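You operate a simulated robot arm through the tools that you are given. There is no shell and no other tool.

Carry out the task below with a simulated robot arm. There is one attempt and no reset: what you move stays moved.

## Task
Set the calendar to the day and month on the yellow note pad.
Fine: stand the old blocks on the writing pad. Set down upright: white day block, green month block.

Only the result counts: the job must be done as asked and must still hold three seconds after the hand-in. Knocking over, shifting, dropping, spilling or breaking anything else fails it.

## Robot
A 7-joint arm with a two-finger parallel gripper, fixed in place. Base frame: the origin is on the floor under the middle of its stand, x ahead of it, y to its left, z up; the work surface is at about z = 740. Lengths are in mm, angles in rad, forces in N, time in s.
With the tool pointing down near the work surface it reaches from about 200 to 680 mm from the base axis. Its first joint turns from -1.152 to 1.152 rad. Payload 2.4 kg.
Tool frame: the origin (TCP) lies between the finger pads and is the grasp point; the fingertips stand 30 mm ahead of it; z points along the fingers, y is the line along which they close. The gripper opens to 94 mm. The fingers are 28 mm wide and 10 mm thick; the gripper's body (50 by 96 mm) begins 55 mm behind the TCP.
Orientation is that of the tool frame in the base frame, as [roll, pitch, yaw] about the fixed x, y, z axes, in that order (R = Rz(yaw) Ry(pitch) Rx(roll)). With the fingers straight down and closing along the base's y, the tool's x points along the base's -x, its y along +y and its z along -z.

## Interface
- The arm moves only by the tool move_arm. Its argument "moves" is a list of rows, each a list of 3 entries, a list of its own where there are three numbers: the shift along the tool's x, y, z in mm, then the turn, a rotation vector about the tool's x, y, z in rad, then the finger opening in mm, from 0 to 94. In form: [[[x, y, z], [wx, wy, wz], claw], ...]. A call has 1 to 20 rows; each row shifts and turns the commanded pose from where the row before left it, along the tool's axes as they then stand. A row lasts 0.2 s, in which the tool goes at most 50 mm and 0.15 rad; a call with a longer step from one row to the next is refused whole, and so is a gripper value outside its range. Where a pose cannot be reached the arm comes as near as it can. A force on the tool above 90 N (or 10 N above the force at the start of the call, whichever is more), or a blocked arm, ends the call early, and 0.2 s more pass. Each finger travels about 153 mm/s and halts on what it meets, pressing with about 24 N; the grip force reading is that of the motor and also rises with nothing between the fingers. The clock runs only during rows and for 0.2 s after the last one: add rows that do not move to give the fingers time. It gives the time, the measured TCP pose, the force on the tool (base axes), the opening and the grip force at its end, in the units of the frame above (readings bear some noise), with the torque about the TCP (base axes, N m) and any sound that the robot's microphone picked up, and new pictures: "show" is both (left out), scene, wrist or none.
- Cameras (640 x 400 px; columns grow to the right, rows downward): "scene" is fixed at [38.1, 477.5, 1444.7]; the picture's right is [-0.84, -0.54, 0.00], its down [-0.32, 0.49, -0.81] and it looks along [0.44, -0.68, -0.59] (base axes); focal length 356 px, centre (320, 200). "wrist" rides on the gripper at [76, 14, -102] in the tool frame; the picture's right is [-0.18, 0.98, 0.00], its down [-0.75, -0.14, -0.64] and it looks along [-0.63, -0.12, 0.77] (tool axes); focal length 243 px, centre (320, 200). There is no depth. A picture from a camera that has moved, and an enlarged one, comes with that camera's place and axes in the base frame and with its lens. The place of the scene camera against the robot may be out by one fixed shift of up to 18 mm in any direction.
- inspect(camera, box): a new picture of the part [left, top, right, bottom] of that camera's present view, enlarged. The clock stands still meanwhile.
- finish_job(): hands the job in; it is judged then, once.

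Nothing tells you positions but the pictures and the camera data. Unless the task says otherwise, let go and move clear before handing in.

The tools are called after "Emit:" by a JSON object that holds its "op" and its "data". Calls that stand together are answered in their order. move_arm: Moves the arm, as the interface text tells. Its arguments: {"type":"object","properties":{"moves":{"type":"array","items":{"type":"array"}},"show":{"type":"string","enum":["both","scene","wrist","none"]}},"required":["moves"]} The other tools are called the same way: inspect (camera, box) takes an enlarged picture of a part of a camera's view; finish_job () hands the job in.

At the start:

```text
t: 0.0
position: [441.5, -19.4, 1062.8]
tcp_rot: [3.141, 0.0, -3.141]
ft_force: [0.1, 0.1, -0.4]
wrist_torque: [0.01, -0.01, 0.03]
grip_width: 94.0
grasp_force: 0.1
```

scene: 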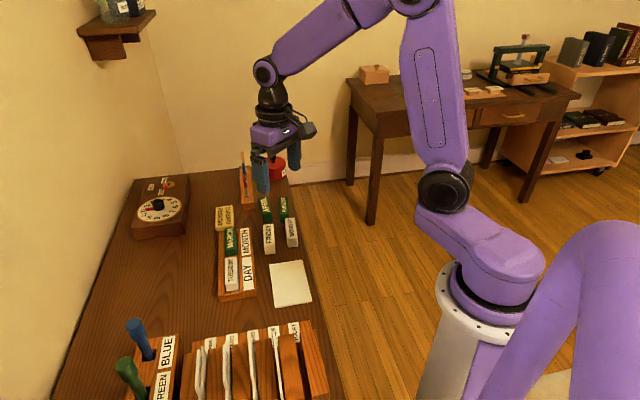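
wrist: 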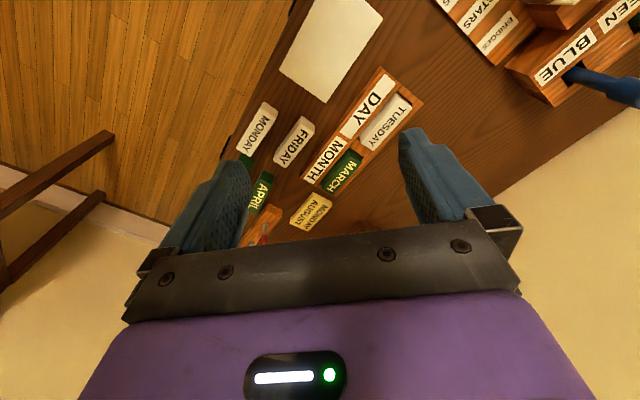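

I see a desk with a calendar tray (DAY/MONTH), loose blocks and a yellow note pad; I'll take enlarged views before moving.

Emit:
{"op": "inspect", "data": {"camera": "scene", "box": [200, 140, 330, 310]}}

Emit:
{"op": "inspect", "data": {"camera": "wrist", "box": [220, 60, 430, 250]}}

Emit:
{"op": "inspect", "data": {"camera": "scene", "box": [80, 150, 340, 400]}}

```text
2.35 times, centred on (265, 225) of scene
camera zoom: at [38.1, 477.5, 1444.7], right [-0.84, -0.54, 0.0], down [-0.32, 0.49, -0.81], along [0.44, -0.68, -0.59], focal length 837 px, centre (449, 141)
```

zoom: 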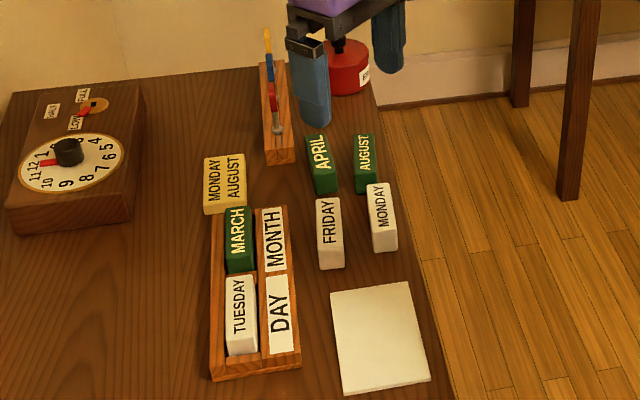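

```text
2.11 times, centred on (325, 155) of wrist
camera zoom: at [363.6, -5.4, 1165.0], right [0.18, 0.98, 0.0], down [0.75, -0.14, 0.64], along [0.63, -0.12, -0.77], focal length 511 px, centre (310, 295)
```

zoom: 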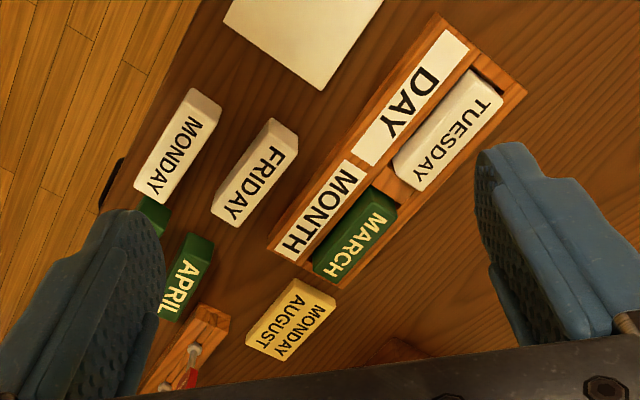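

```text
1.60 times, centred on (210, 275) of scene
camera zoom: at [38.1, 477.5, 1444.7], right [-0.84, -0.54, 0.0], down [-0.32, 0.49, -0.81], along [0.44, -0.68, -0.59], focal length 569 px, centre (496, 80)
```

zoom: 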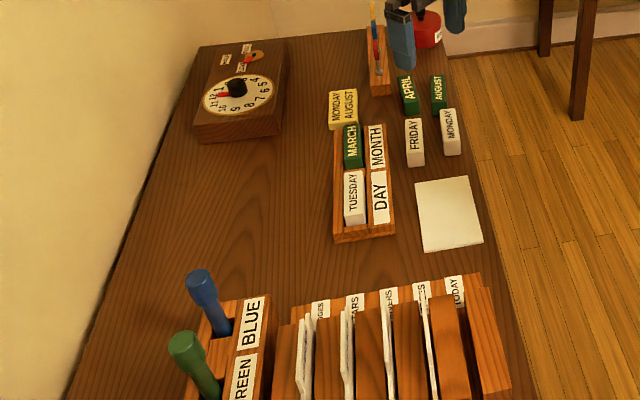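

The yellow pad reads MONDAY / AUGUST, so TUESDAY and MARCH in the tray must be swapped for the MONDAY and AUGUST blocks (at about (515,-145) and (590,-195)), and the old ones go onto the white pad near (427,0). I'll move forward and right up high to get an unobstructed view.

Emit:
{"op": "move_arm", "data": {"moves": [[[-30, -30, 0], [0, 0, 0], 94], [[-30, -30, 0], [0, 0, 0], 94], [[-30, -30, 0], [0, 0, 0], 94], [[0, -30, 0], [0, 0, 0], 94], [[0, 0, 0], [0, 0, 0], 94]]}}

```text
t: 1.2
position: [530.8, -140.3, 1063.8]
tcp_rot: [3.141, 0.002, 3.14]
ft_force: [0.6, -0.2, 0.0]
wrist_torque: [-0.02, -0.01, 0.0]
grip_width: 94.1
grasp_force: 0.0
camera wrist: at [454.2, -127.1, 1165.9], right [0.18, 0.98, 0.0], down [0.75, -0.14, 0.64], along [0.63, -0.12, -0.77], focal length 243 px, centre (320, 200)
```

scene: 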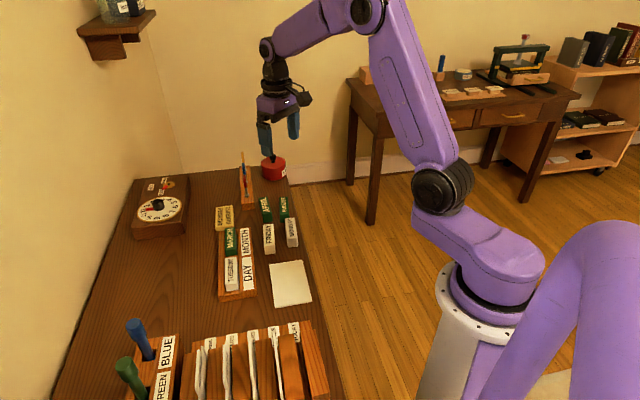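
wrist: 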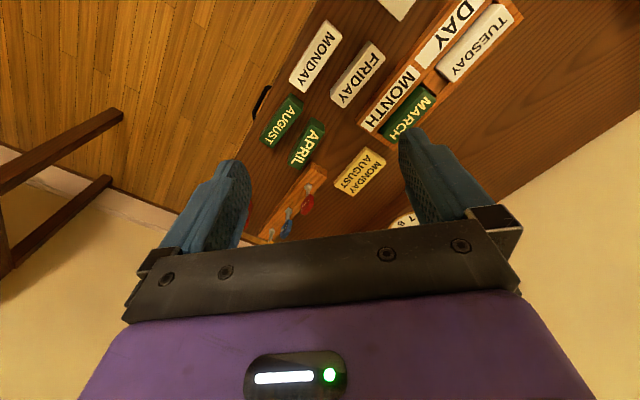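

Emit:
{"op": "inspect", "data": {"camera": "wrist", "box": [240, 0, 400, 100]}}

Emit:
{"op": "inspect", "data": {"camera": "wrist", "box": [240, 90, 400, 190]}}

Emit:
{"op": "inspect", "data": {"camera": "wrist", "box": [370, 0, 530, 100]}}

Emit:
{"op": "inspect", "data": {"camera": "scene", "box": [210, 190, 330, 310]}}

```text
4.00 times, centred on (320, 50) of wrist
camera zoom: at [454.2, -127.1, 1165.9], right [0.18, 0.98, 0.0], down [0.75, -0.14, 0.64], along [0.63, -0.12, -0.77], focal length 970 px, centre (320, 800)
```

zoom: 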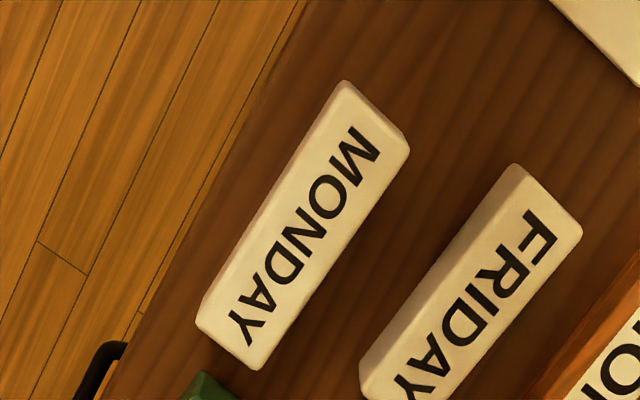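

```text
4.00 times, centred on (320, 140) of wrist
camera zoom: at [454.2, -127.1, 1165.9], right [0.18, 0.98, 0.0], down [0.75, -0.14, 0.64], along [0.63, -0.12, -0.77], focal length 970 px, centre (320, 440)
```

zoom: 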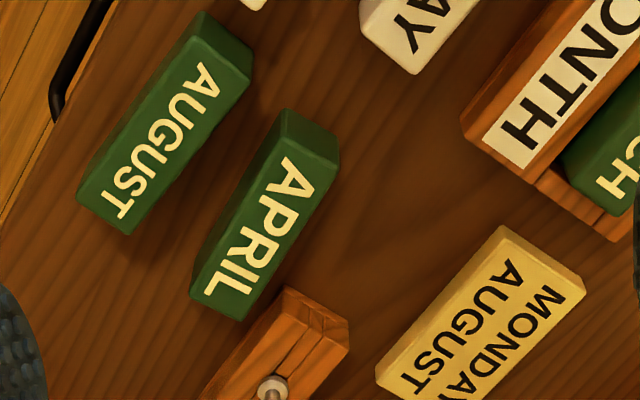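

```text
4.00 times, centred on (450, 50) of wrist
camera zoom: at [454.2, -127.1, 1165.9], right [0.18, 0.98, 0.0], down [0.75, -0.14, 0.64], along [0.63, -0.12, -0.77], focal length 970 px, centre (-200, 800)
```

zoom: 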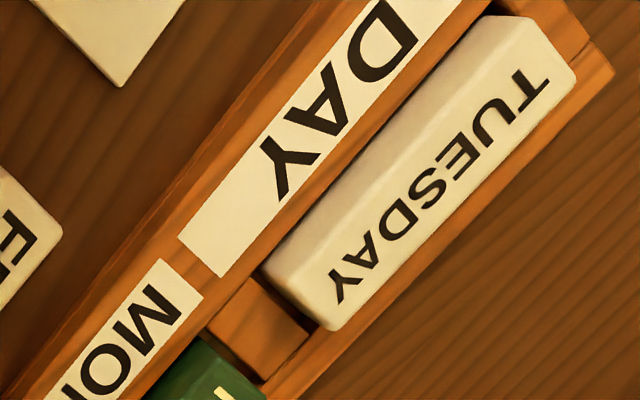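

```text
3.33 times, centred on (270, 250) of scene
camera zoom: at [38.1, 477.4, 1444.7], right [-0.84, -0.54, 0.0], down [-0.32, 0.49, -0.81], along [0.44, -0.68, -0.59], focal length 1186 px, centre (487, 33)
```

zoom: 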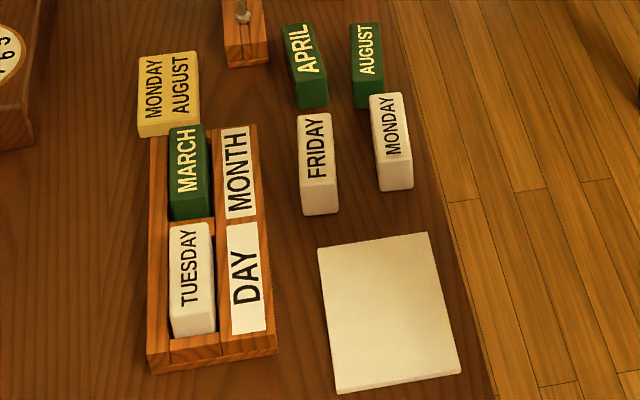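

MONDAY is near (517,-144), long axis about -47° in the base frame, roughly 88 x 27 mm; I want finer detail on the tray rails and heights before approaching.

Emit:
{"op": "inspect", "data": {"camera": "scene", "box": [212, 225, 268, 260]}}

Emit:
{"op": "inspect", "data": {"camera": "scene", "box": [212, 260, 276, 300]}}

Emit:
{"op": "inspect", "data": {"camera": "scene", "box": [250, 190, 314, 230]}}

Emit:
{"op": "inspect", "data": {"camera": "wrist", "box": [360, 60, 456, 120]}}

```text
11.43 times, centred on (240, 242) of scene
camera zoom: at [38.1, 477.4, 1444.7], right [-0.84, -0.54, 0.0], down [-0.32, 0.49, -0.81], along [0.44, -0.68, -0.59], focal length 4064 px, centre (1234, -286)
```

zoom: 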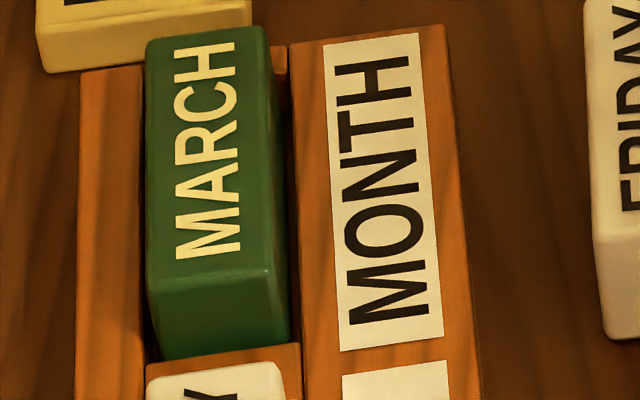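

```text
10.00 times, centred on (244, 280) of scene
camera zoom: at [38.1, 477.4, 1444.7], right [-0.84, -0.54, 0.0], down [-0.32, 0.49, -0.81], along [0.44, -0.68, -0.59], focal length 3556 px, centre (1080, -600)
```

zoom: 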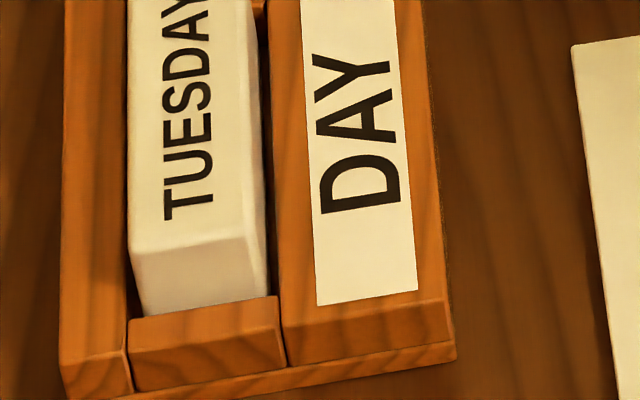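

```text
10.00 times, centred on (282, 210) of scene
camera zoom: at [38.1, 477.4, 1444.7], right [-0.84, -0.54, 0.0], down [-0.32, 0.49, -0.81], along [0.44, -0.68, -0.59], focal length 3556 px, centre (700, 100)
```

zoom: 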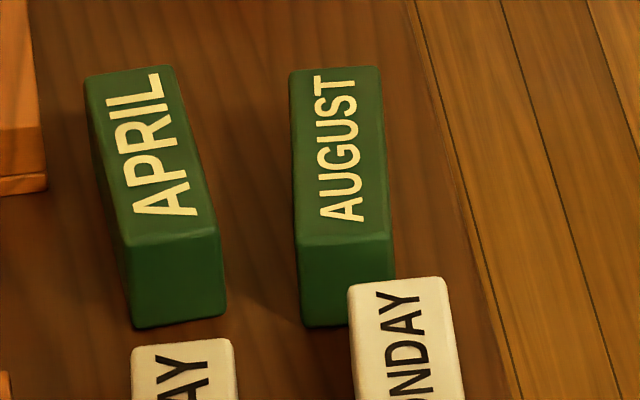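

```text
6.67 times, centred on (408, 90) of wrist
camera zoom: at [454.2, -127.1, 1165.9], right [0.18, 0.98, 0.0], down [0.75, -0.14, 0.64], along [0.63, -0.12, -0.77], focal length 1618 px, centre (-267, 933)
```

zoom: 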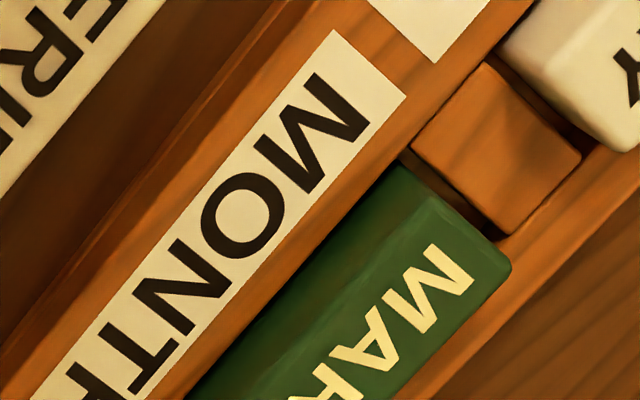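

The tray's long axis lies near -45°, with slots closed on all sides and blocks standing roughly 18 mm above the rails. I'll turn the tool to match and hover above TUESDAY (~(540,74)) for a closer measurement.

Emit:
{"op": "move_arm", "data": {"moves": [[[0, 0, 0], [0, 0, 0.1318], 94], [[0, 0, 0], [0, 0, 0.1318], 94], [[0, 0, 0], [0, 0, 0.1318], 94], [[0, 0, 0], [0, 0, 0.1318], 94], [[0, 0, 0], [0, 0, 0.1318], 94], [[0, 0, 0], [0, 0, 0.1318], 94], [[24.3, 26.2, 27.3], [0, 0, 0], 94], [[24.3, 26.2, 27.3], [0, 0, 0], 94], [[24.3, 26.2, 27.3], [0, 0, 0], 94], [[24.3, 26.2, 27.3], [0, 0, 0], 94], [[24.3, 26.2, 27.3], [0, 0, 0], 94], [[24.3, 26.2, 27.3], [0, 0, 0], 94], [[0, 0, 0], [0, 0, 0], 94], [[0, 0, 0], [0, 0, 0], 94]]}}

```text
t: 4.2
position: [538.3, 77.2, 901.0]
tcp_rot: [3.141, 0.001, 2.352]
ft_force: [0.0, -0.1, -0.3]
wrist_torque: [0.03, -0.02, 0.01]
grip_width: 94.1
grasp_force: 0.0
camera wrist: at [495.4, 140.2, 1002.1], right [0.83, 0.56, 0.0], down [0.43, -0.63, 0.64], along [0.36, -0.53, -0.77], focal length 243 px, centre (320, 200)
```

scene: 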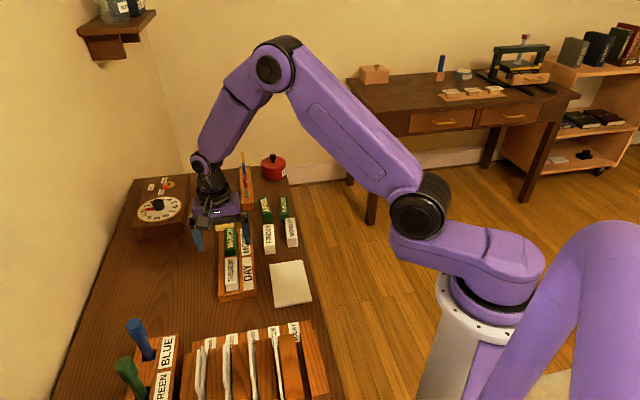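
wrist: 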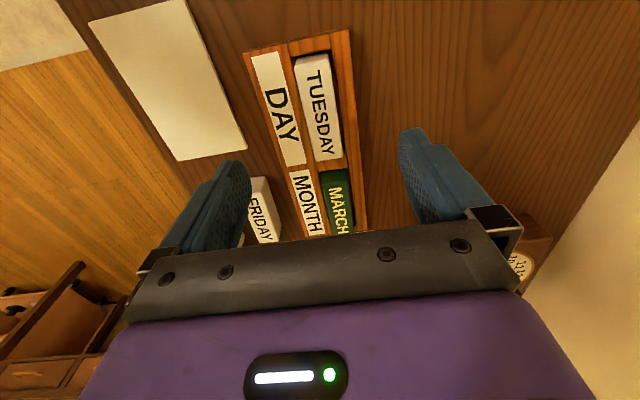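

TUESDAY is now nicely below the gripper; the pad lies to the left. I'll zoom in on tray and pad for exact corners.

Emit:
{"op": "inspect", "data": {"camera": "wrist", "box": [230, 20, 390, 120]}}

Emit:
{"op": "inspect", "data": {"camera": "wrist", "box": [260, 130, 388, 210]}}

Emit:
{"op": "inspect", "data": {"camera": "wrist", "box": [230, 100, 390, 200]}}

Emit:
{"op": "inspect", "data": {"camera": "wrist", "box": [70, 0, 262, 170]}}

```text
4.00 times, centred on (310, 70) of wrist
camera zoom: at [495.4, 140.2, 1002.1], right [0.83, 0.56, 0.0], down [0.43, -0.63, 0.64], along [0.36, -0.53, -0.77], focal length 970 px, centre (360, 720)
```

zoom: 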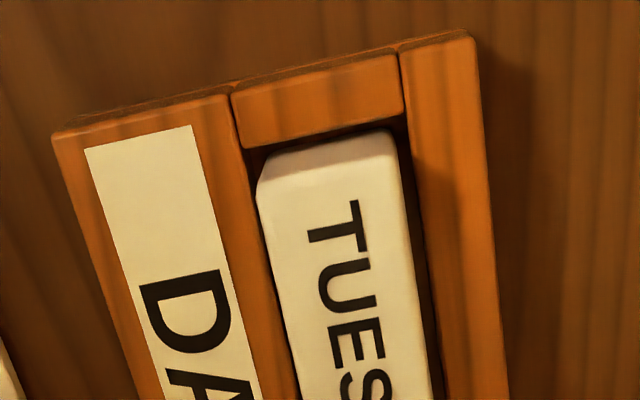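

```text
5.00 times, centred on (324, 170) of wrist
camera zoom: at [495.4, 140.2, 1002.1], right [0.83, 0.56, 0.0], down [0.43, -0.63, 0.64], along [0.36, -0.53, -0.77], focal length 1213 px, centre (300, 350)
```

zoom: 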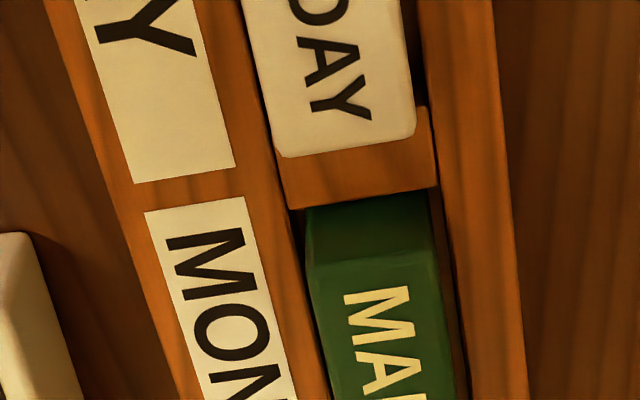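

```text
4.00 times, centred on (310, 150) of wrist
camera zoom: at [495.4, 140.2, 1002.1], right [0.83, 0.56, 0.0], down [0.43, -0.63, 0.64], along [0.36, -0.53, -0.77], focal length 970 px, centre (360, 400)
```

zoom: 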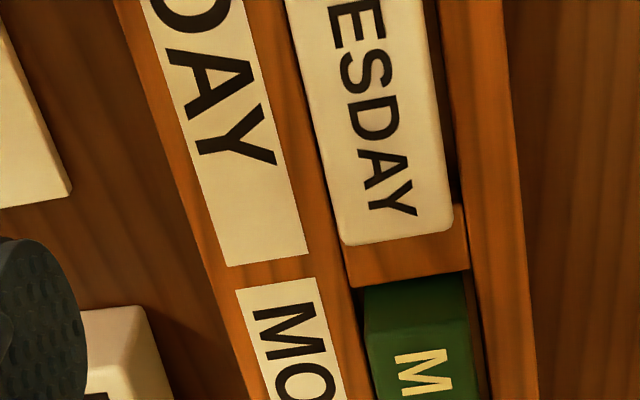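

```text
2.35 times, centred on (166, 85) of wrist
camera zoom: at [495.4, 140.2, 1002.1], right [0.83, 0.56, 0.0], down [0.43, -0.63, 0.64], along [0.36, -0.53, -0.77], focal length 571 px, centre (682, 471)
```

zoom: 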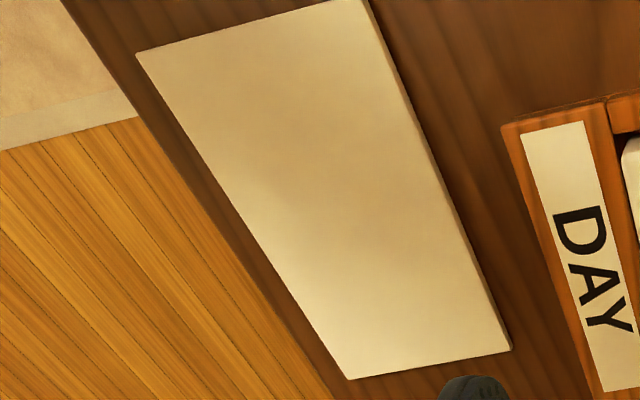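

TUESDAY is almost centred under the gripper across its width (centre about 7 mm toward tool -x), and its slot has about 4 mm play each side. I'll shift and descend to z≈845 to triangulate the heights.

Emit:
{"op": "move_arm", "data": {"moves": [[[-7, 0, 28], [0, 0, 0], 94], [[0, 0, 28], [0, 0, 0], 94], [[0, 0, 0], [0, 0, 0], 94], [[0, 0, 0], [0, 0, 0], 94]], "show": "wrist"}}

Emit:
{"op": "inspect", "data": {"camera": "wrist", "box": [220, 0, 420, 125]}}

Emit:
{"op": "inspect", "data": {"camera": "wrist", "box": [240, 110, 400, 210]}}

```text
t: 5.2
position: [545.1, 69.4, 844.1]
tcp_rot: [-3.141, 0.001, 2.351]
ft_force: [-0.8, -0.3, 0.7]
wrist_torque: [0.01, -0.01, 0.0]
grip_width: 94.1
grasp_force: 0.1
camera wrist: at [501.0, 133.1, 945.7], right [0.83, 0.56, 0.0], down [0.43, -0.63, 0.64], along [0.36, -0.53, -0.77], focal length 243 px, centre (320, 200)
```

wrist: 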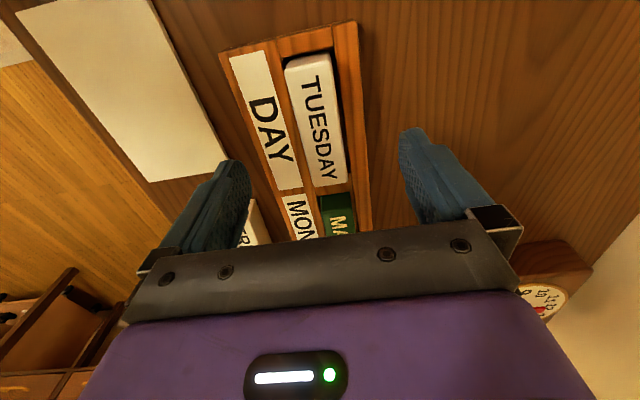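

```text
3.20 times, centred on (320, 62) of wrist
camera zoom: at [501.0, 133.1, 945.7], right [0.83, 0.56, 0.0], down [0.43, -0.63, 0.64], along [0.36, -0.53, -0.77], focal length 776 px, centre (320, 640)
```

zoom: 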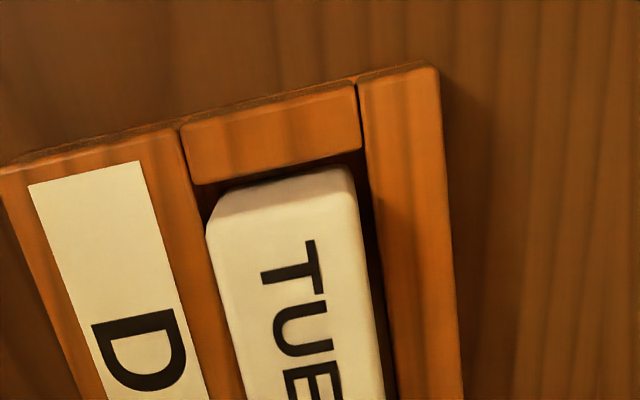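

```text
4.00 times, centred on (320, 160) of wrist
camera zoom: at [501.0, 133.1, 945.7], right [0.83, 0.56, 0.0], down [0.43, -0.63, 0.64], along [0.36, -0.53, -0.77], focal length 970 px, centre (320, 360)
```

zoom: 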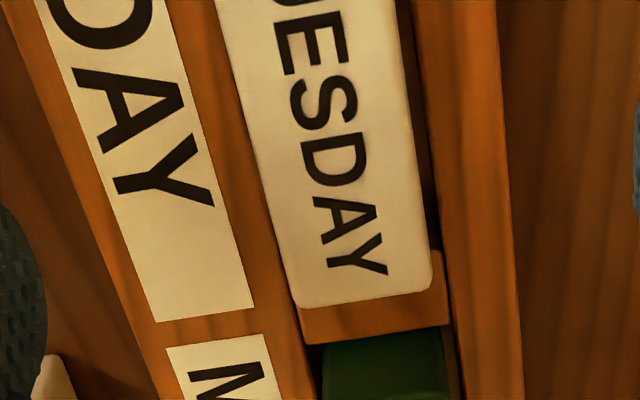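

By triangulation the block top is about z 775–790 and the rails about 757–760. I'll narrow the fingers to 54 mm and go down in small steps, checking the view.

Emit:
{"op": "move_arm", "data": {"moves": [[[0, 0.7, 0], [0, 0, 0], 54], [[0, 0, 0], [0, 0, 0], 54], [[0, 0, 10], [0, 0, 0], 54], [[0, 0, 12], [0, 0, 0], 54], [[0, 0, 0], [0, 0, 0], 54], [[0, 0, 0], [0, 0, 0], 54]], "show": "both"}}

Emit:
{"op": "inspect", "data": {"camera": "wrist", "box": [220, 60, 420, 185]}}

Emit:
{"op": "inspect", "data": {"camera": "scene", "box": [190, 220, 286, 300]}}

```text
t: 6.6
position: [544.4, 70.0, 820.7]
tcp_rot: [3.141, -0.002, 2.35]
ft_force: [0.8, -0.5, -0.4]
wrist_torque: [-0.02, 0.0, -0.01]
grip_width: 54.3
grasp_force: 0.1
camera wrist: at [501.1, 134.0, 922.9], right [0.83, 0.56, 0.0], down [0.43, -0.63, 0.64], along [0.36, -0.53, -0.77], focal length 243 px, centre (320, 200)
```

scene: 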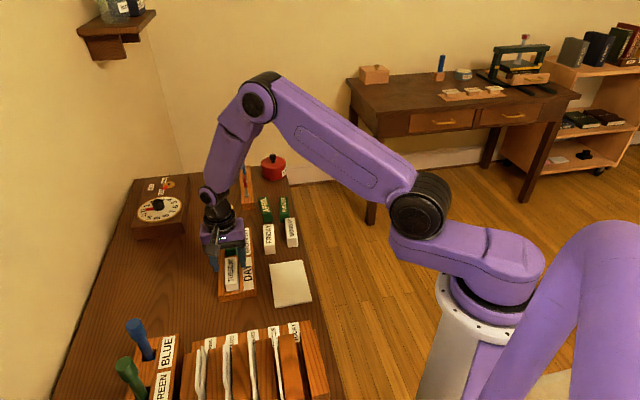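
wrist: 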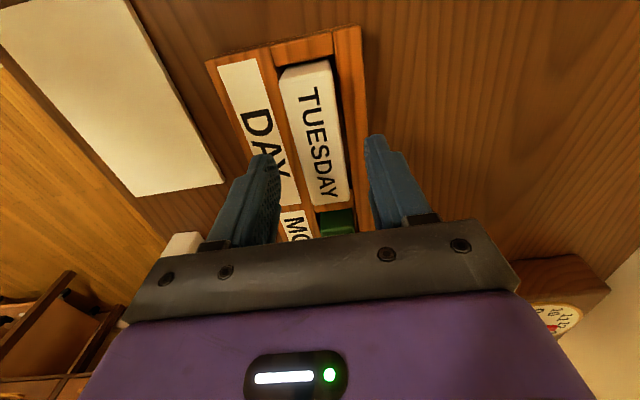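

```text
3.20 times, centred on (320, 122) of wrist
camera zoom: at [501.1, 134.0, 922.9], right [0.83, 0.56, 0.0], down [0.43, -0.63, 0.64], along [0.36, -0.53, -0.77], focal length 776 px, centre (320, 448)
```

zoom: 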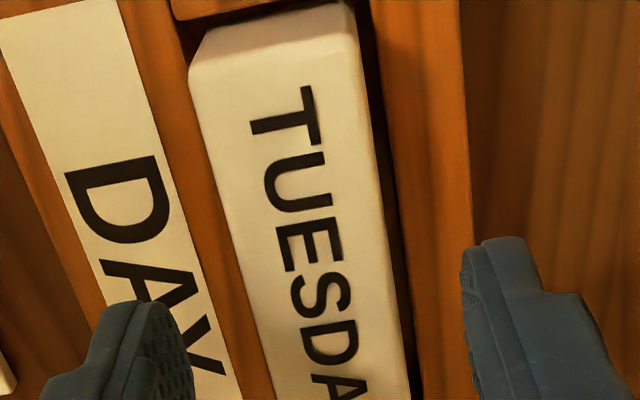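

```text
5.00 times, centred on (238, 260) of scene
camera zoom: at [38.1, 477.5, 1444.7], right [-0.84, -0.54, 0.0], down [-0.32, 0.49, -0.81], along [0.44, -0.68, -0.59], focal length 1778 px, centre (730, -100)
```

zoom: 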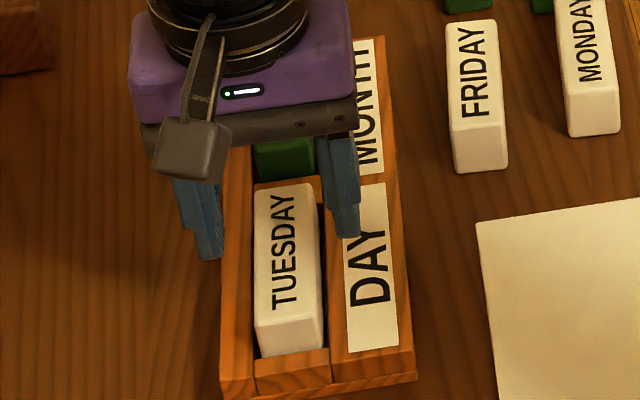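

Fingers straddle TUESDAY evenly and are still above it. Going down another 20 mm and checking the clearance to the rails.

Emit:
{"op": "move_arm", "data": {"moves": [[[0, 0, 10], [0, 0, 0], 50], [[0, 0, 10], [0, 0, 0], 50], [[0, 0, 0], [0, 0, 0], 50], [[0, 0, 0], [0, 0, 0], 50]], "show": "wrist"}}

Emit:
{"op": "inspect", "data": {"camera": "wrist", "box": [220, 80, 420, 205]}}

Emit:
{"op": "inspect", "data": {"camera": "scene", "box": [206, 230, 270, 280]}}

```text
t: 7.6
position: [545.3, 69.7, 800.6]
tcp_rot: [-3.141, 0.001, 2.351]
ft_force: [-0.6, 0.4, -0.3]
wrist_torque: [0.01, -0.04, -0.02]
grip_width: 50.2
grasp_force: 0.0
camera wrist: at [501.4, 134.6, 902.8], right [0.83, 0.56, 0.0], down [0.43, -0.63, 0.64], along [0.36, -0.53, -0.77], focal length 243 px, centre (320, 200)
```

wrist: 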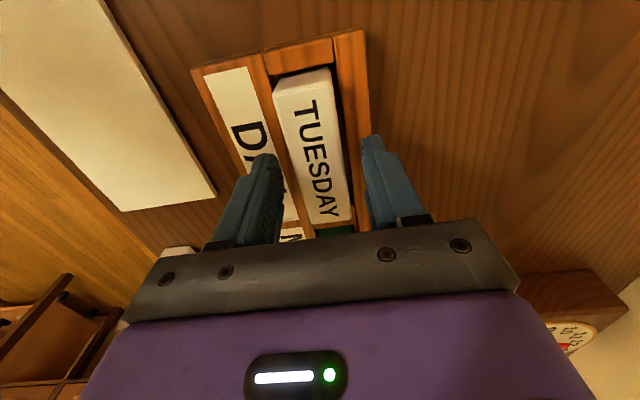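

```text
3.20 times, centred on (320, 142) of wrist
camera zoom: at [501.4, 134.6, 902.8], right [0.83, 0.56, 0.0], down [0.43, -0.63, 0.64], along [0.36, -0.53, -0.77], focal length 776 px, centre (320, 384)
```

zoom: 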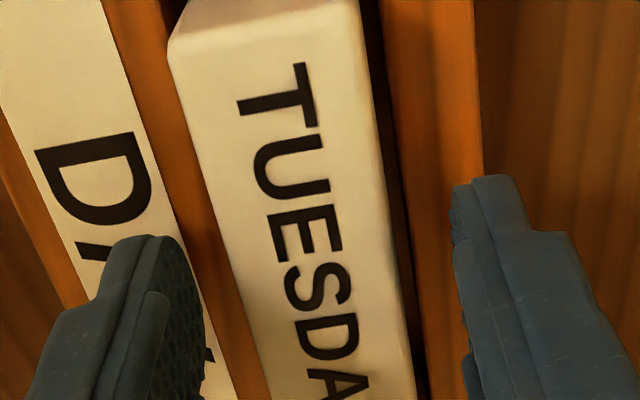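

```text
8.00 times, centred on (238, 255) of scene
camera zoom: at [38.1, 477.4, 1444.7], right [-0.84, -0.54, 0.0], down [-0.32, 0.49, -0.81], along [0.44, -0.68, -0.59], focal length 2845 px, centre (976, -240)
```

zoom: 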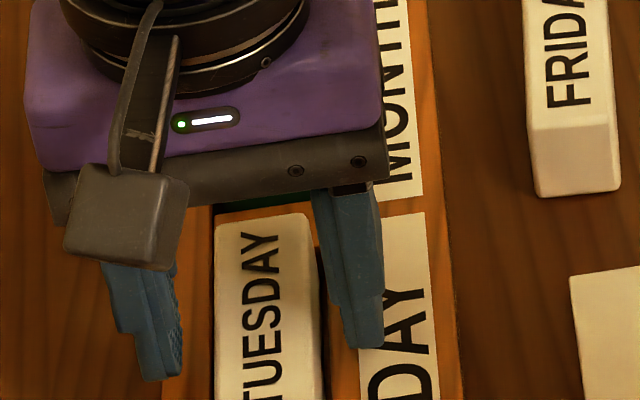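

The tips are just below the block's top at about 770.6 and rails look to be at 755–762. I'll nudge 1 mm left, step down gently watching the force.

Emit:
{"op": "move_arm", "data": {"moves": [[[0, -1, 2], [0, 0, 0], 46], [[0, 0, 2], [0, 0, 0], 46], [[0, 0, 1], [0, 0, 0], 46], [[0, 0, 0], [0, 0, 0], 46]], "show": "wrist"}}

Emit:
{"op": "inspect", "data": {"camera": "wrist", "box": [240, 100, 400, 200]}}

Emit:
{"op": "inspect", "data": {"camera": "scene", "box": [206, 240, 270, 290]}}

```text
t: 8.6
position: [544.5, 69.3, 795.5]
tcp_rot: [3.139, 0.001, 2.35]
ft_force: [0.4, -0.2, -1.1]
wrist_torque: [-0.02, 0.0, 0.02]
grip_width: 46.0
grasp_force: 0.1
camera wrist: at [500.1, 133.6, 897.8], right [0.83, 0.56, 0.0], down [0.43, -0.63, 0.64], along [0.36, -0.53, -0.77], focal length 243 px, centre (320, 200)
```

wrist: 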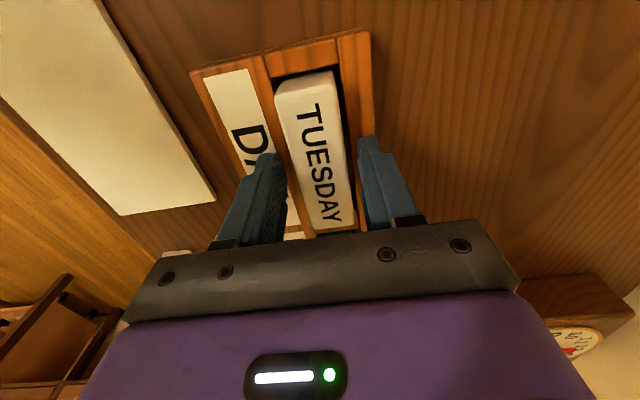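

```text
4.00 times, centred on (320, 150) of wrist
camera zoom: at [500.1, 133.6, 897.8], right [0.83, 0.56, 0.0], down [0.43, -0.63, 0.64], along [0.36, -0.53, -0.77], focal length 970 px, centre (320, 400)
```

zoom: 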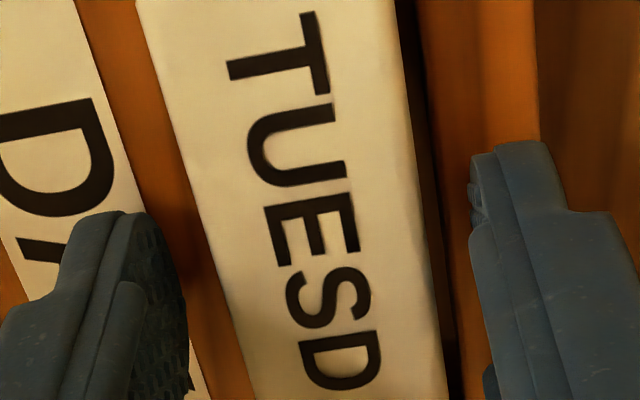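

```text
8.00 times, centred on (238, 265) of scene
camera zoom: at [38.1, 477.5, 1444.7], right [-0.84, -0.54, 0.0], down [-0.32, 0.49, -0.81], along [0.44, -0.68, -0.59], focal length 2845 px, centre (976, -320)
```

zoom: 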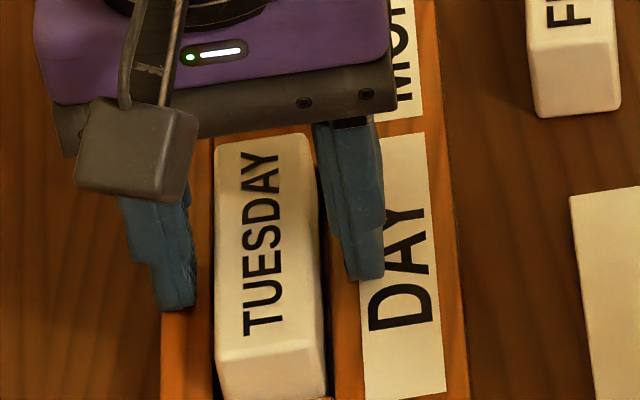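

Fingers clear on both sides, no contact force. Down 2 mm more, then close on TUESDAY.

Emit:
{"op": "move_arm", "data": {"moves": [[[0, 0.5, 1], [0, 0, 0], 46], [[0, 0, 1], [0, 0, 0], 46], [[0, 0, 0], [0, 0, 0], 36], [[0, 0, 0], [0, 0, 0], 30], [[0, 0, 0], [0, 0, 0], 22], [[0, 0, 0], [0, 0, 0], 22], [[0, 0, 0], [0, 0, 0], 22]], "show": "wrist"}}

Emit:
{"op": "inspect", "data": {"camera": "wrist", "box": [240, 60, 400, 160]}}

```text
t: 10.2
position: [542.8, 69.0, 795.4]
tcp_rot: [3.14, 0.0, 2.351]
ft_force: [0.5, 1.1, 0.0]
wrist_torque: [-0.05, 0.0, 0.01]
grip_width: 29.3
grasp_force: 23.5
camera wrist: at [500.3, 133.9, 896.3], right [0.83, 0.56, 0.0], down [0.43, -0.63, 0.64], along [0.36, -0.53, -0.77], focal length 243 px, centre (320, 200)
```

wrist: 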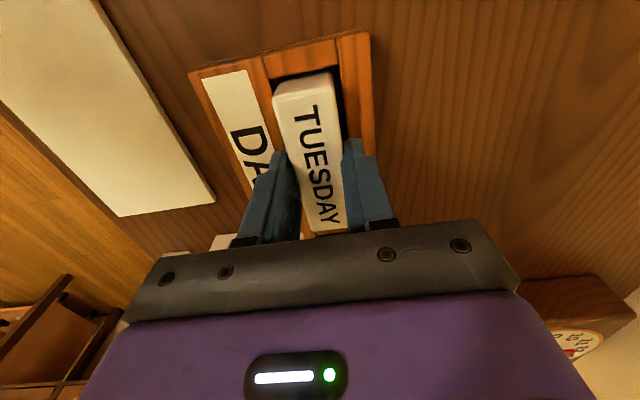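

```text
4.00 times, centred on (320, 110) of wrist
camera zoom: at [500.3, 133.9, 896.3], right [0.83, 0.56, 0.0], down [0.43, -0.63, 0.64], along [0.36, -0.53, -0.77], focal length 970 px, centre (320, 560)
```

zoom: 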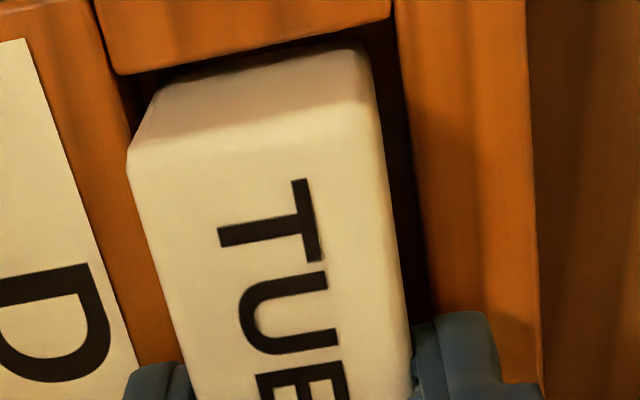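

TUESDAY is gripped (width 29.3 mm). I'll lift it straight out slowly and check it comes cleanly without the tray.

Emit:
{"op": "move_arm", "data": {"moves": [[[0, 0, -3], [0, 0, 0], 20], [[0, 0, -6], [0, 0, 0], 20], [[0, 0, -8], [0, 0, 0], 20], [[0, 0, -10], [0, 0, 0], 20], [[0, 0, -15], [0, 0, 0], 20], [[0, 0, -20], [0, 0, 0], 20], [[0, 0, -20], [0, 0, 0], 20], [[0, 0, -10], [0, 0, 0], 20], [[0, 0, 0], [0, 0, 0], 20]], "show": "both"}}

```text
t: 12.2
position: [544.6, 69.2, 886.2]
tcp_rot: [3.141, -0.002, 2.351]
ft_force: [-0.6, -0.5, -0.8]
wrist_torque: [0.04, 0.01, -0.01]
grip_width: 29.4
grasp_force: 24.2
camera wrist: at [500.2, 134.0, 988.0], right [0.83, 0.56, 0.0], down [0.43, -0.63, 0.64], along [0.36, -0.53, -0.77], focal length 243 px, centre (320, 200)
```

scene: 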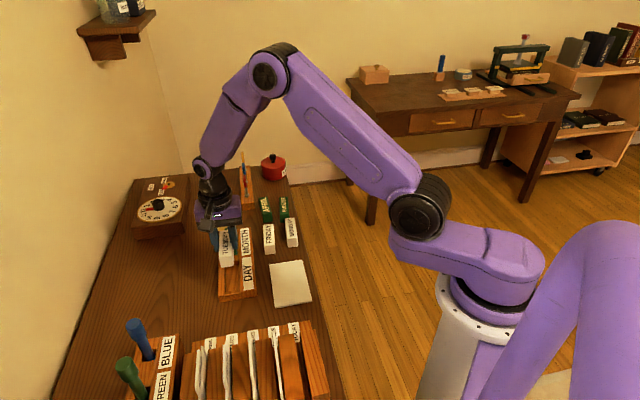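
wrist: 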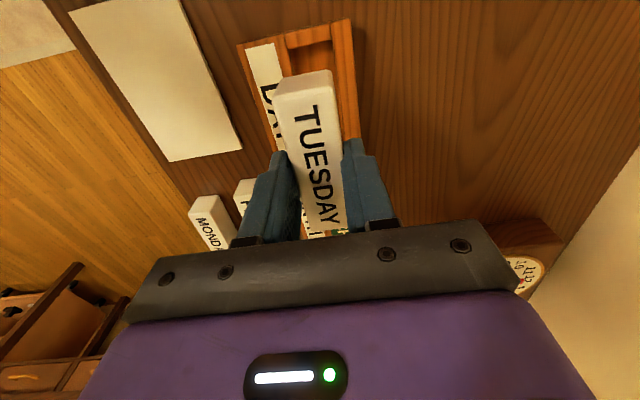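

TUESDAY is held and lifted, tray undisturbed. Next I carry it sideways over the white pad (target TCP ≈ (412,-30)).

Emit:
{"op": "move_arm", "data": {"moves": [[[4.5, -32.9, 0], [0, 0, 0], 20], [[4.5, -32.9, 0], [0, 0, 0], 20], [[4.5, -32.9, 0], [0, 0, 0], 20], [[4.5, -32.9, 0], [0, 0, 0], 20], [[4.5, -32.9, 0], [0, 0, 0], 20], [[0, 0, 0], [0, 0, 0], 20], [[0, 0, 0], [0, 0, 0], 20]], "show": "both"}}

Emit:
{"op": "inspect", "data": {"camera": "scene", "box": [210, 220, 338, 320]}}

Emit:
{"op": "inspect", "data": {"camera": "wrist", "box": [200, 0, 440, 150]}}

```text
t: 13.8
position: [413.7, -30.5, 886.9]
tcp_rot: [3.141, 0.001, 2.351]
ft_force: [-0.3, 0.0, -1.2]
wrist_torque: [-0.02, 0.0, -0.06]
grip_width: 29.3
grasp_force: 24.3
camera wrist: at [369.4, 33.6, 988.5], right [0.83, 0.56, 0.0], down [0.43, -0.64, 0.64], along [0.36, -0.53, -0.77], focal length 243 px, centre (320, 200)
```

scene: 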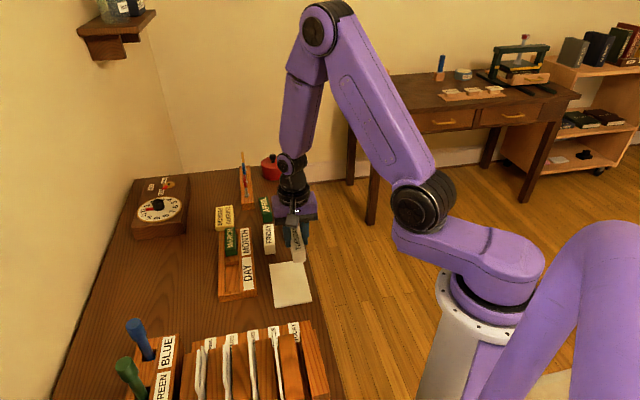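
wrist: 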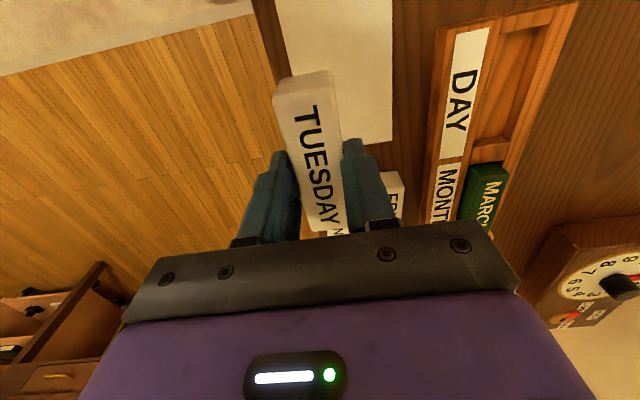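

```text
4.00 times, centred on (274, 270) of scene
camera zoom: at [38.1, 477.4, 1444.7], right [-0.84, -0.54, 0.0], down [-0.32, 0.49, -0.81], along [0.44, -0.68, -0.59], focal length 1422 px, centre (504, -80)
```

zoom: 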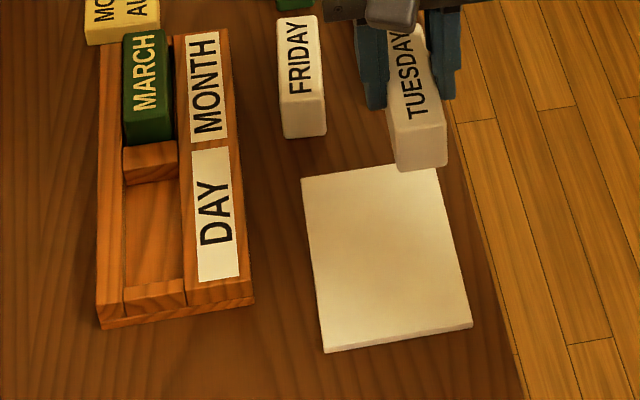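

```text
2.67 times, centred on (320, 75) of wrist
camera zoom: at [369.4, 33.6, 988.5], right [0.83, 0.56, 0.0], down [0.43, -0.64, 0.64], along [0.36, -0.53, -0.77], focal length 647 px, centre (320, 533)
```

zoom: 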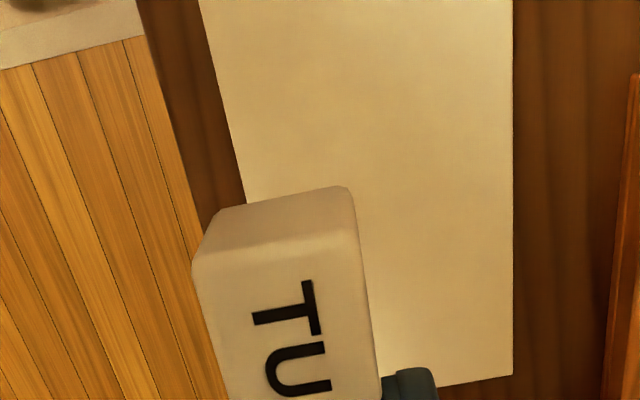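

TUESDAY is over the pad with about 7 mm margin to its outer edge and well inside lengthwise. Lowering to just above the pad first.

Emit:
{"op": "move_arm", "data": {"moves": [[[0, 0, 25], [0, 0, 0], 20], [[0, 0, 25], [0, 0, 0], 20], [[0, 0, 20], [0, 0, 0], 20], [[0, 0, 14], [0, 0, 0], 20], [[0, 0, 5], [0, 0, 0], 20], [[0, 0, 0], [0, 0, 0], 20], [[0, 0, 0], [0, 0, 0], 20]], "show": "both"}}

Emit:
{"op": "inspect", "data": {"camera": "scene", "box": [258, 240, 338, 310]}}

Emit:
{"op": "inspect", "data": {"camera": "wrist", "box": [200, 0, 440, 150]}}

```text
t: 15.4
position: [411.7, -30.9, 798.0]
tcp_rot: [3.141, 0.0, 2.351]
ft_force: [0.1, -0.7, -1.7]
wrist_torque: [-0.02, -0.01, -0.03]
grip_width: 29.3
grasp_force: 23.5
camera wrist: at [368.0, 33.0, 899.1], right [0.83, 0.56, 0.0], down [0.43, -0.63, 0.64], along [0.36, -0.53, -0.77], focal length 243 px, centre (320, 200)
```

scene: 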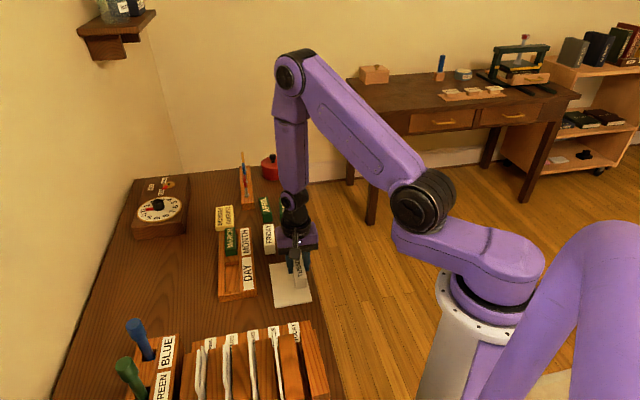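
wrist: 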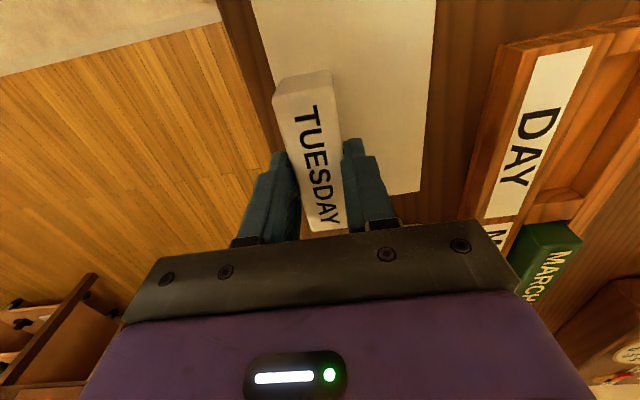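

```text
5.71 times, centred on (298, 275) of scene
camera zoom: at [38.1, 477.4, 1444.7], right [-0.84, -0.54, 0.0], down [-0.32, 0.49, -0.81], along [0.44, -0.68, -0.59], focal length 2032 px, centre (446, -229)
```

zoom: 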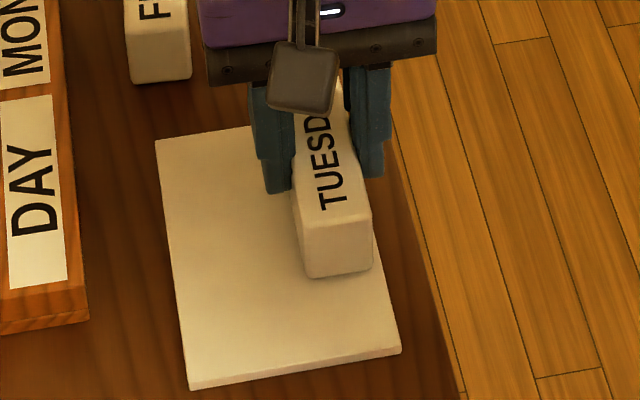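

```text
2.67 times, centred on (320, 75) of wrist
camera zoom: at [368.0, 33.0, 899.1], right [0.83, 0.56, 0.0], down [0.43, -0.63, 0.64], along [0.36, -0.53, -0.77], focal length 647 px, centre (320, 533)
```

zoom: 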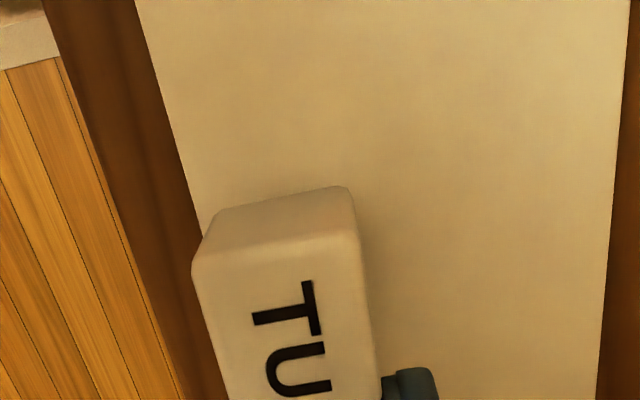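

Block is a few mm above the pad. Stepping down gently with force checks.

Emit:
{"op": "move_arm", "data": {"moves": [[[0, 0, 2], [0, 0, 0], 20], [[0, 0, 2], [0, 0, 0], 20], [[0, 0, 0], [0, 0, 0], 20]], "show": "none"}}

```text
t: 16.2
position: [411.0, -30.3, 793.0]
tcp_rot: [-3.141, 0.0, 2.352]
ft_force: [0.3, -0.2, -0.4]
wrist_torque: [-0.01, 0.03, 0.0]
grip_width: 29.1
grasp_force: 23.6
```

The TCP reads z ≈ 793 and there is no contact force yet. Continuing down in 1 mm steps.

Emit:
{"op": "move_arm", "data": {"moves": [[[0, 0, 1], [0, 0, 0], 20], [[0, 0, 1], [0, 0, 0], 20], [[0, 0, 0], [0, 0, 0], 20]], "show": "none"}}

Emit:
{"op": "inspect", "data": {"camera": "scene", "box": [278, 250, 326, 290]}}

```text
t: 17.0
position: [411.9, -30.4, 791.2]
tcp_rot: [3.141, 0.001, 2.352]
ft_force: [-1.6, -3.1, 24.3]
wrist_torque: [-0.09, 0.08, 0.0]
grip_width: 29.3
grasp_force: 24.1
```

```text
10.00 times, centred on (302, 270) of scene
camera zoom: at [37.7, 477.4, 1444.7], right [-0.84, -0.54, 0.0], down [-0.32, 0.49, -0.81], along [0.44, -0.68, -0.59], focal length 3556 px, centre (500, -500)
```

zoom: 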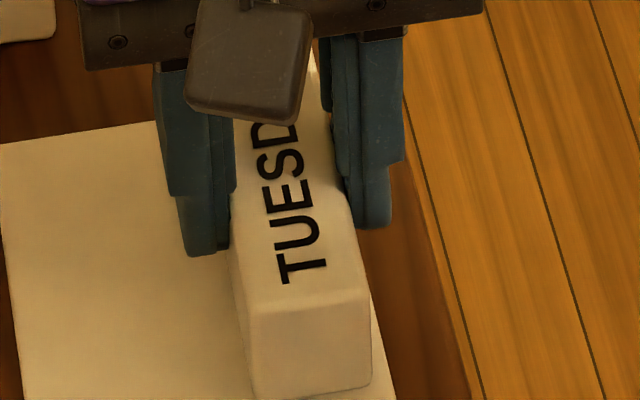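

Contact: 24 N upward at z≈791, so the block sits on the pad. I ease up 0.5 mm, open modestly, and rise straight up.

Emit:
{"op": "move_arm", "data": {"moves": [[[0, 0, -0.6], [0, 0, 0], 20], [[0, 0, 0], [0, 0, 0], 30], [[0, 0, 0], [0, 0, 0], 36], [[0, 0, 0], [0, 0, 0], 44], [[0, 0, 0], [0, 0, 0], 44], [[0, 0, -10], [0, 0, 0], 44], [[0, 0, -20], [0, 0, 0], 44], [[0, 0, -30], [0, 0, 0], 44], [[0, 0, -40], [0, 0, 0], 50], [[0, 0, 0], [0, 0, 0], 54], [[0, 0, 0], [0, 0, 0], 54]], "show": "both"}}

Emit:
{"op": "inspect", "data": {"camera": "scene", "box": [210, 220, 338, 320]}}

Emit:
{"op": "inspect", "data": {"camera": "wrist", "box": [200, 0, 440, 150]}}

```text
t: 19.4
position: [411.9, -28.3, 890.1]
tcp_rot: [-3.141, 0.0, 2.352]
ft_force: [0.5, -0.3, -0.2]
wrist_torque: [-0.02, 0.0, 0.0]
grip_width: 53.7
grasp_force: 0.0
camera wrist: at [368.3, 35.6, 992.5], right [0.83, 0.56, 0.0], down [0.43, -0.63, 0.64], along [0.36, -0.53, -0.77], focal length 243 px, centre (320, 200)
```

scene: 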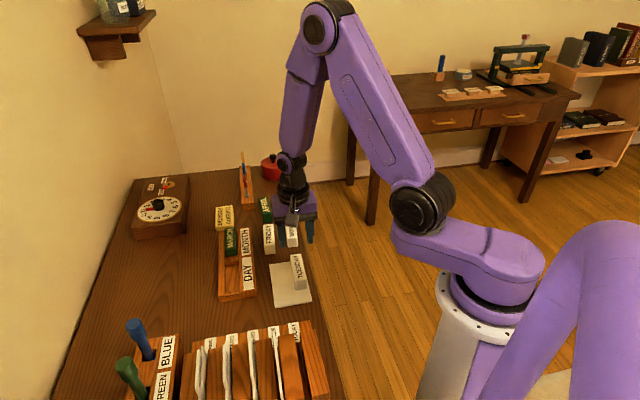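
wrist: 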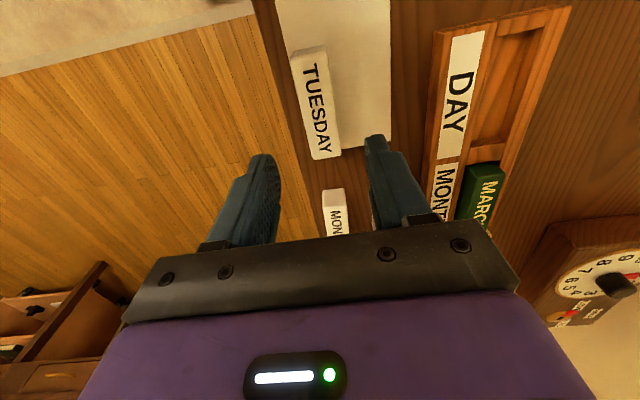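

```text
4.00 times, centred on (274, 270) of scene
camera zoom: at [38.1, 477.5, 1444.7], right [-0.84, -0.54, 0.0], down [-0.32, 0.49, -0.81], along [0.44, -0.68, -0.59], focal length 1422 px, centre (504, -80)
```

zoom: 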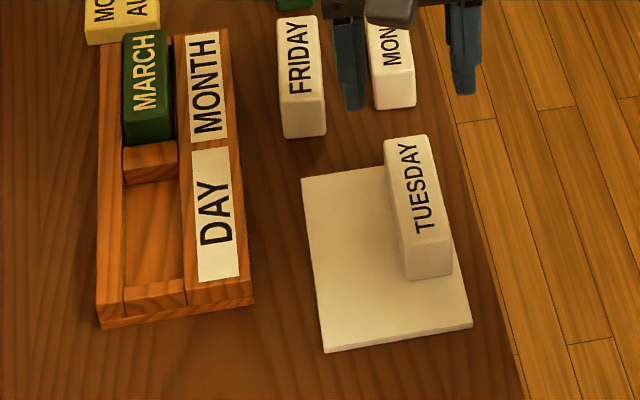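

```text
2.67 times, centred on (320, 75) of wrist
camera zoom: at [368.3, 35.6, 992.5], right [0.83, 0.56, 0.0], down [0.43, -0.63, 0.64], along [0.36, -0.53, -0.77], focal length 647 px, centre (320, 533)
```

zoom: 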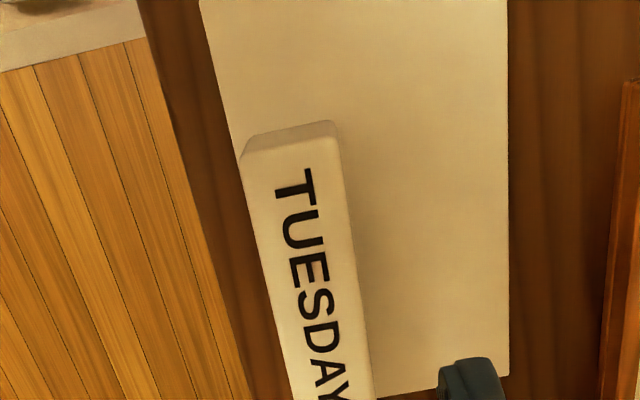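

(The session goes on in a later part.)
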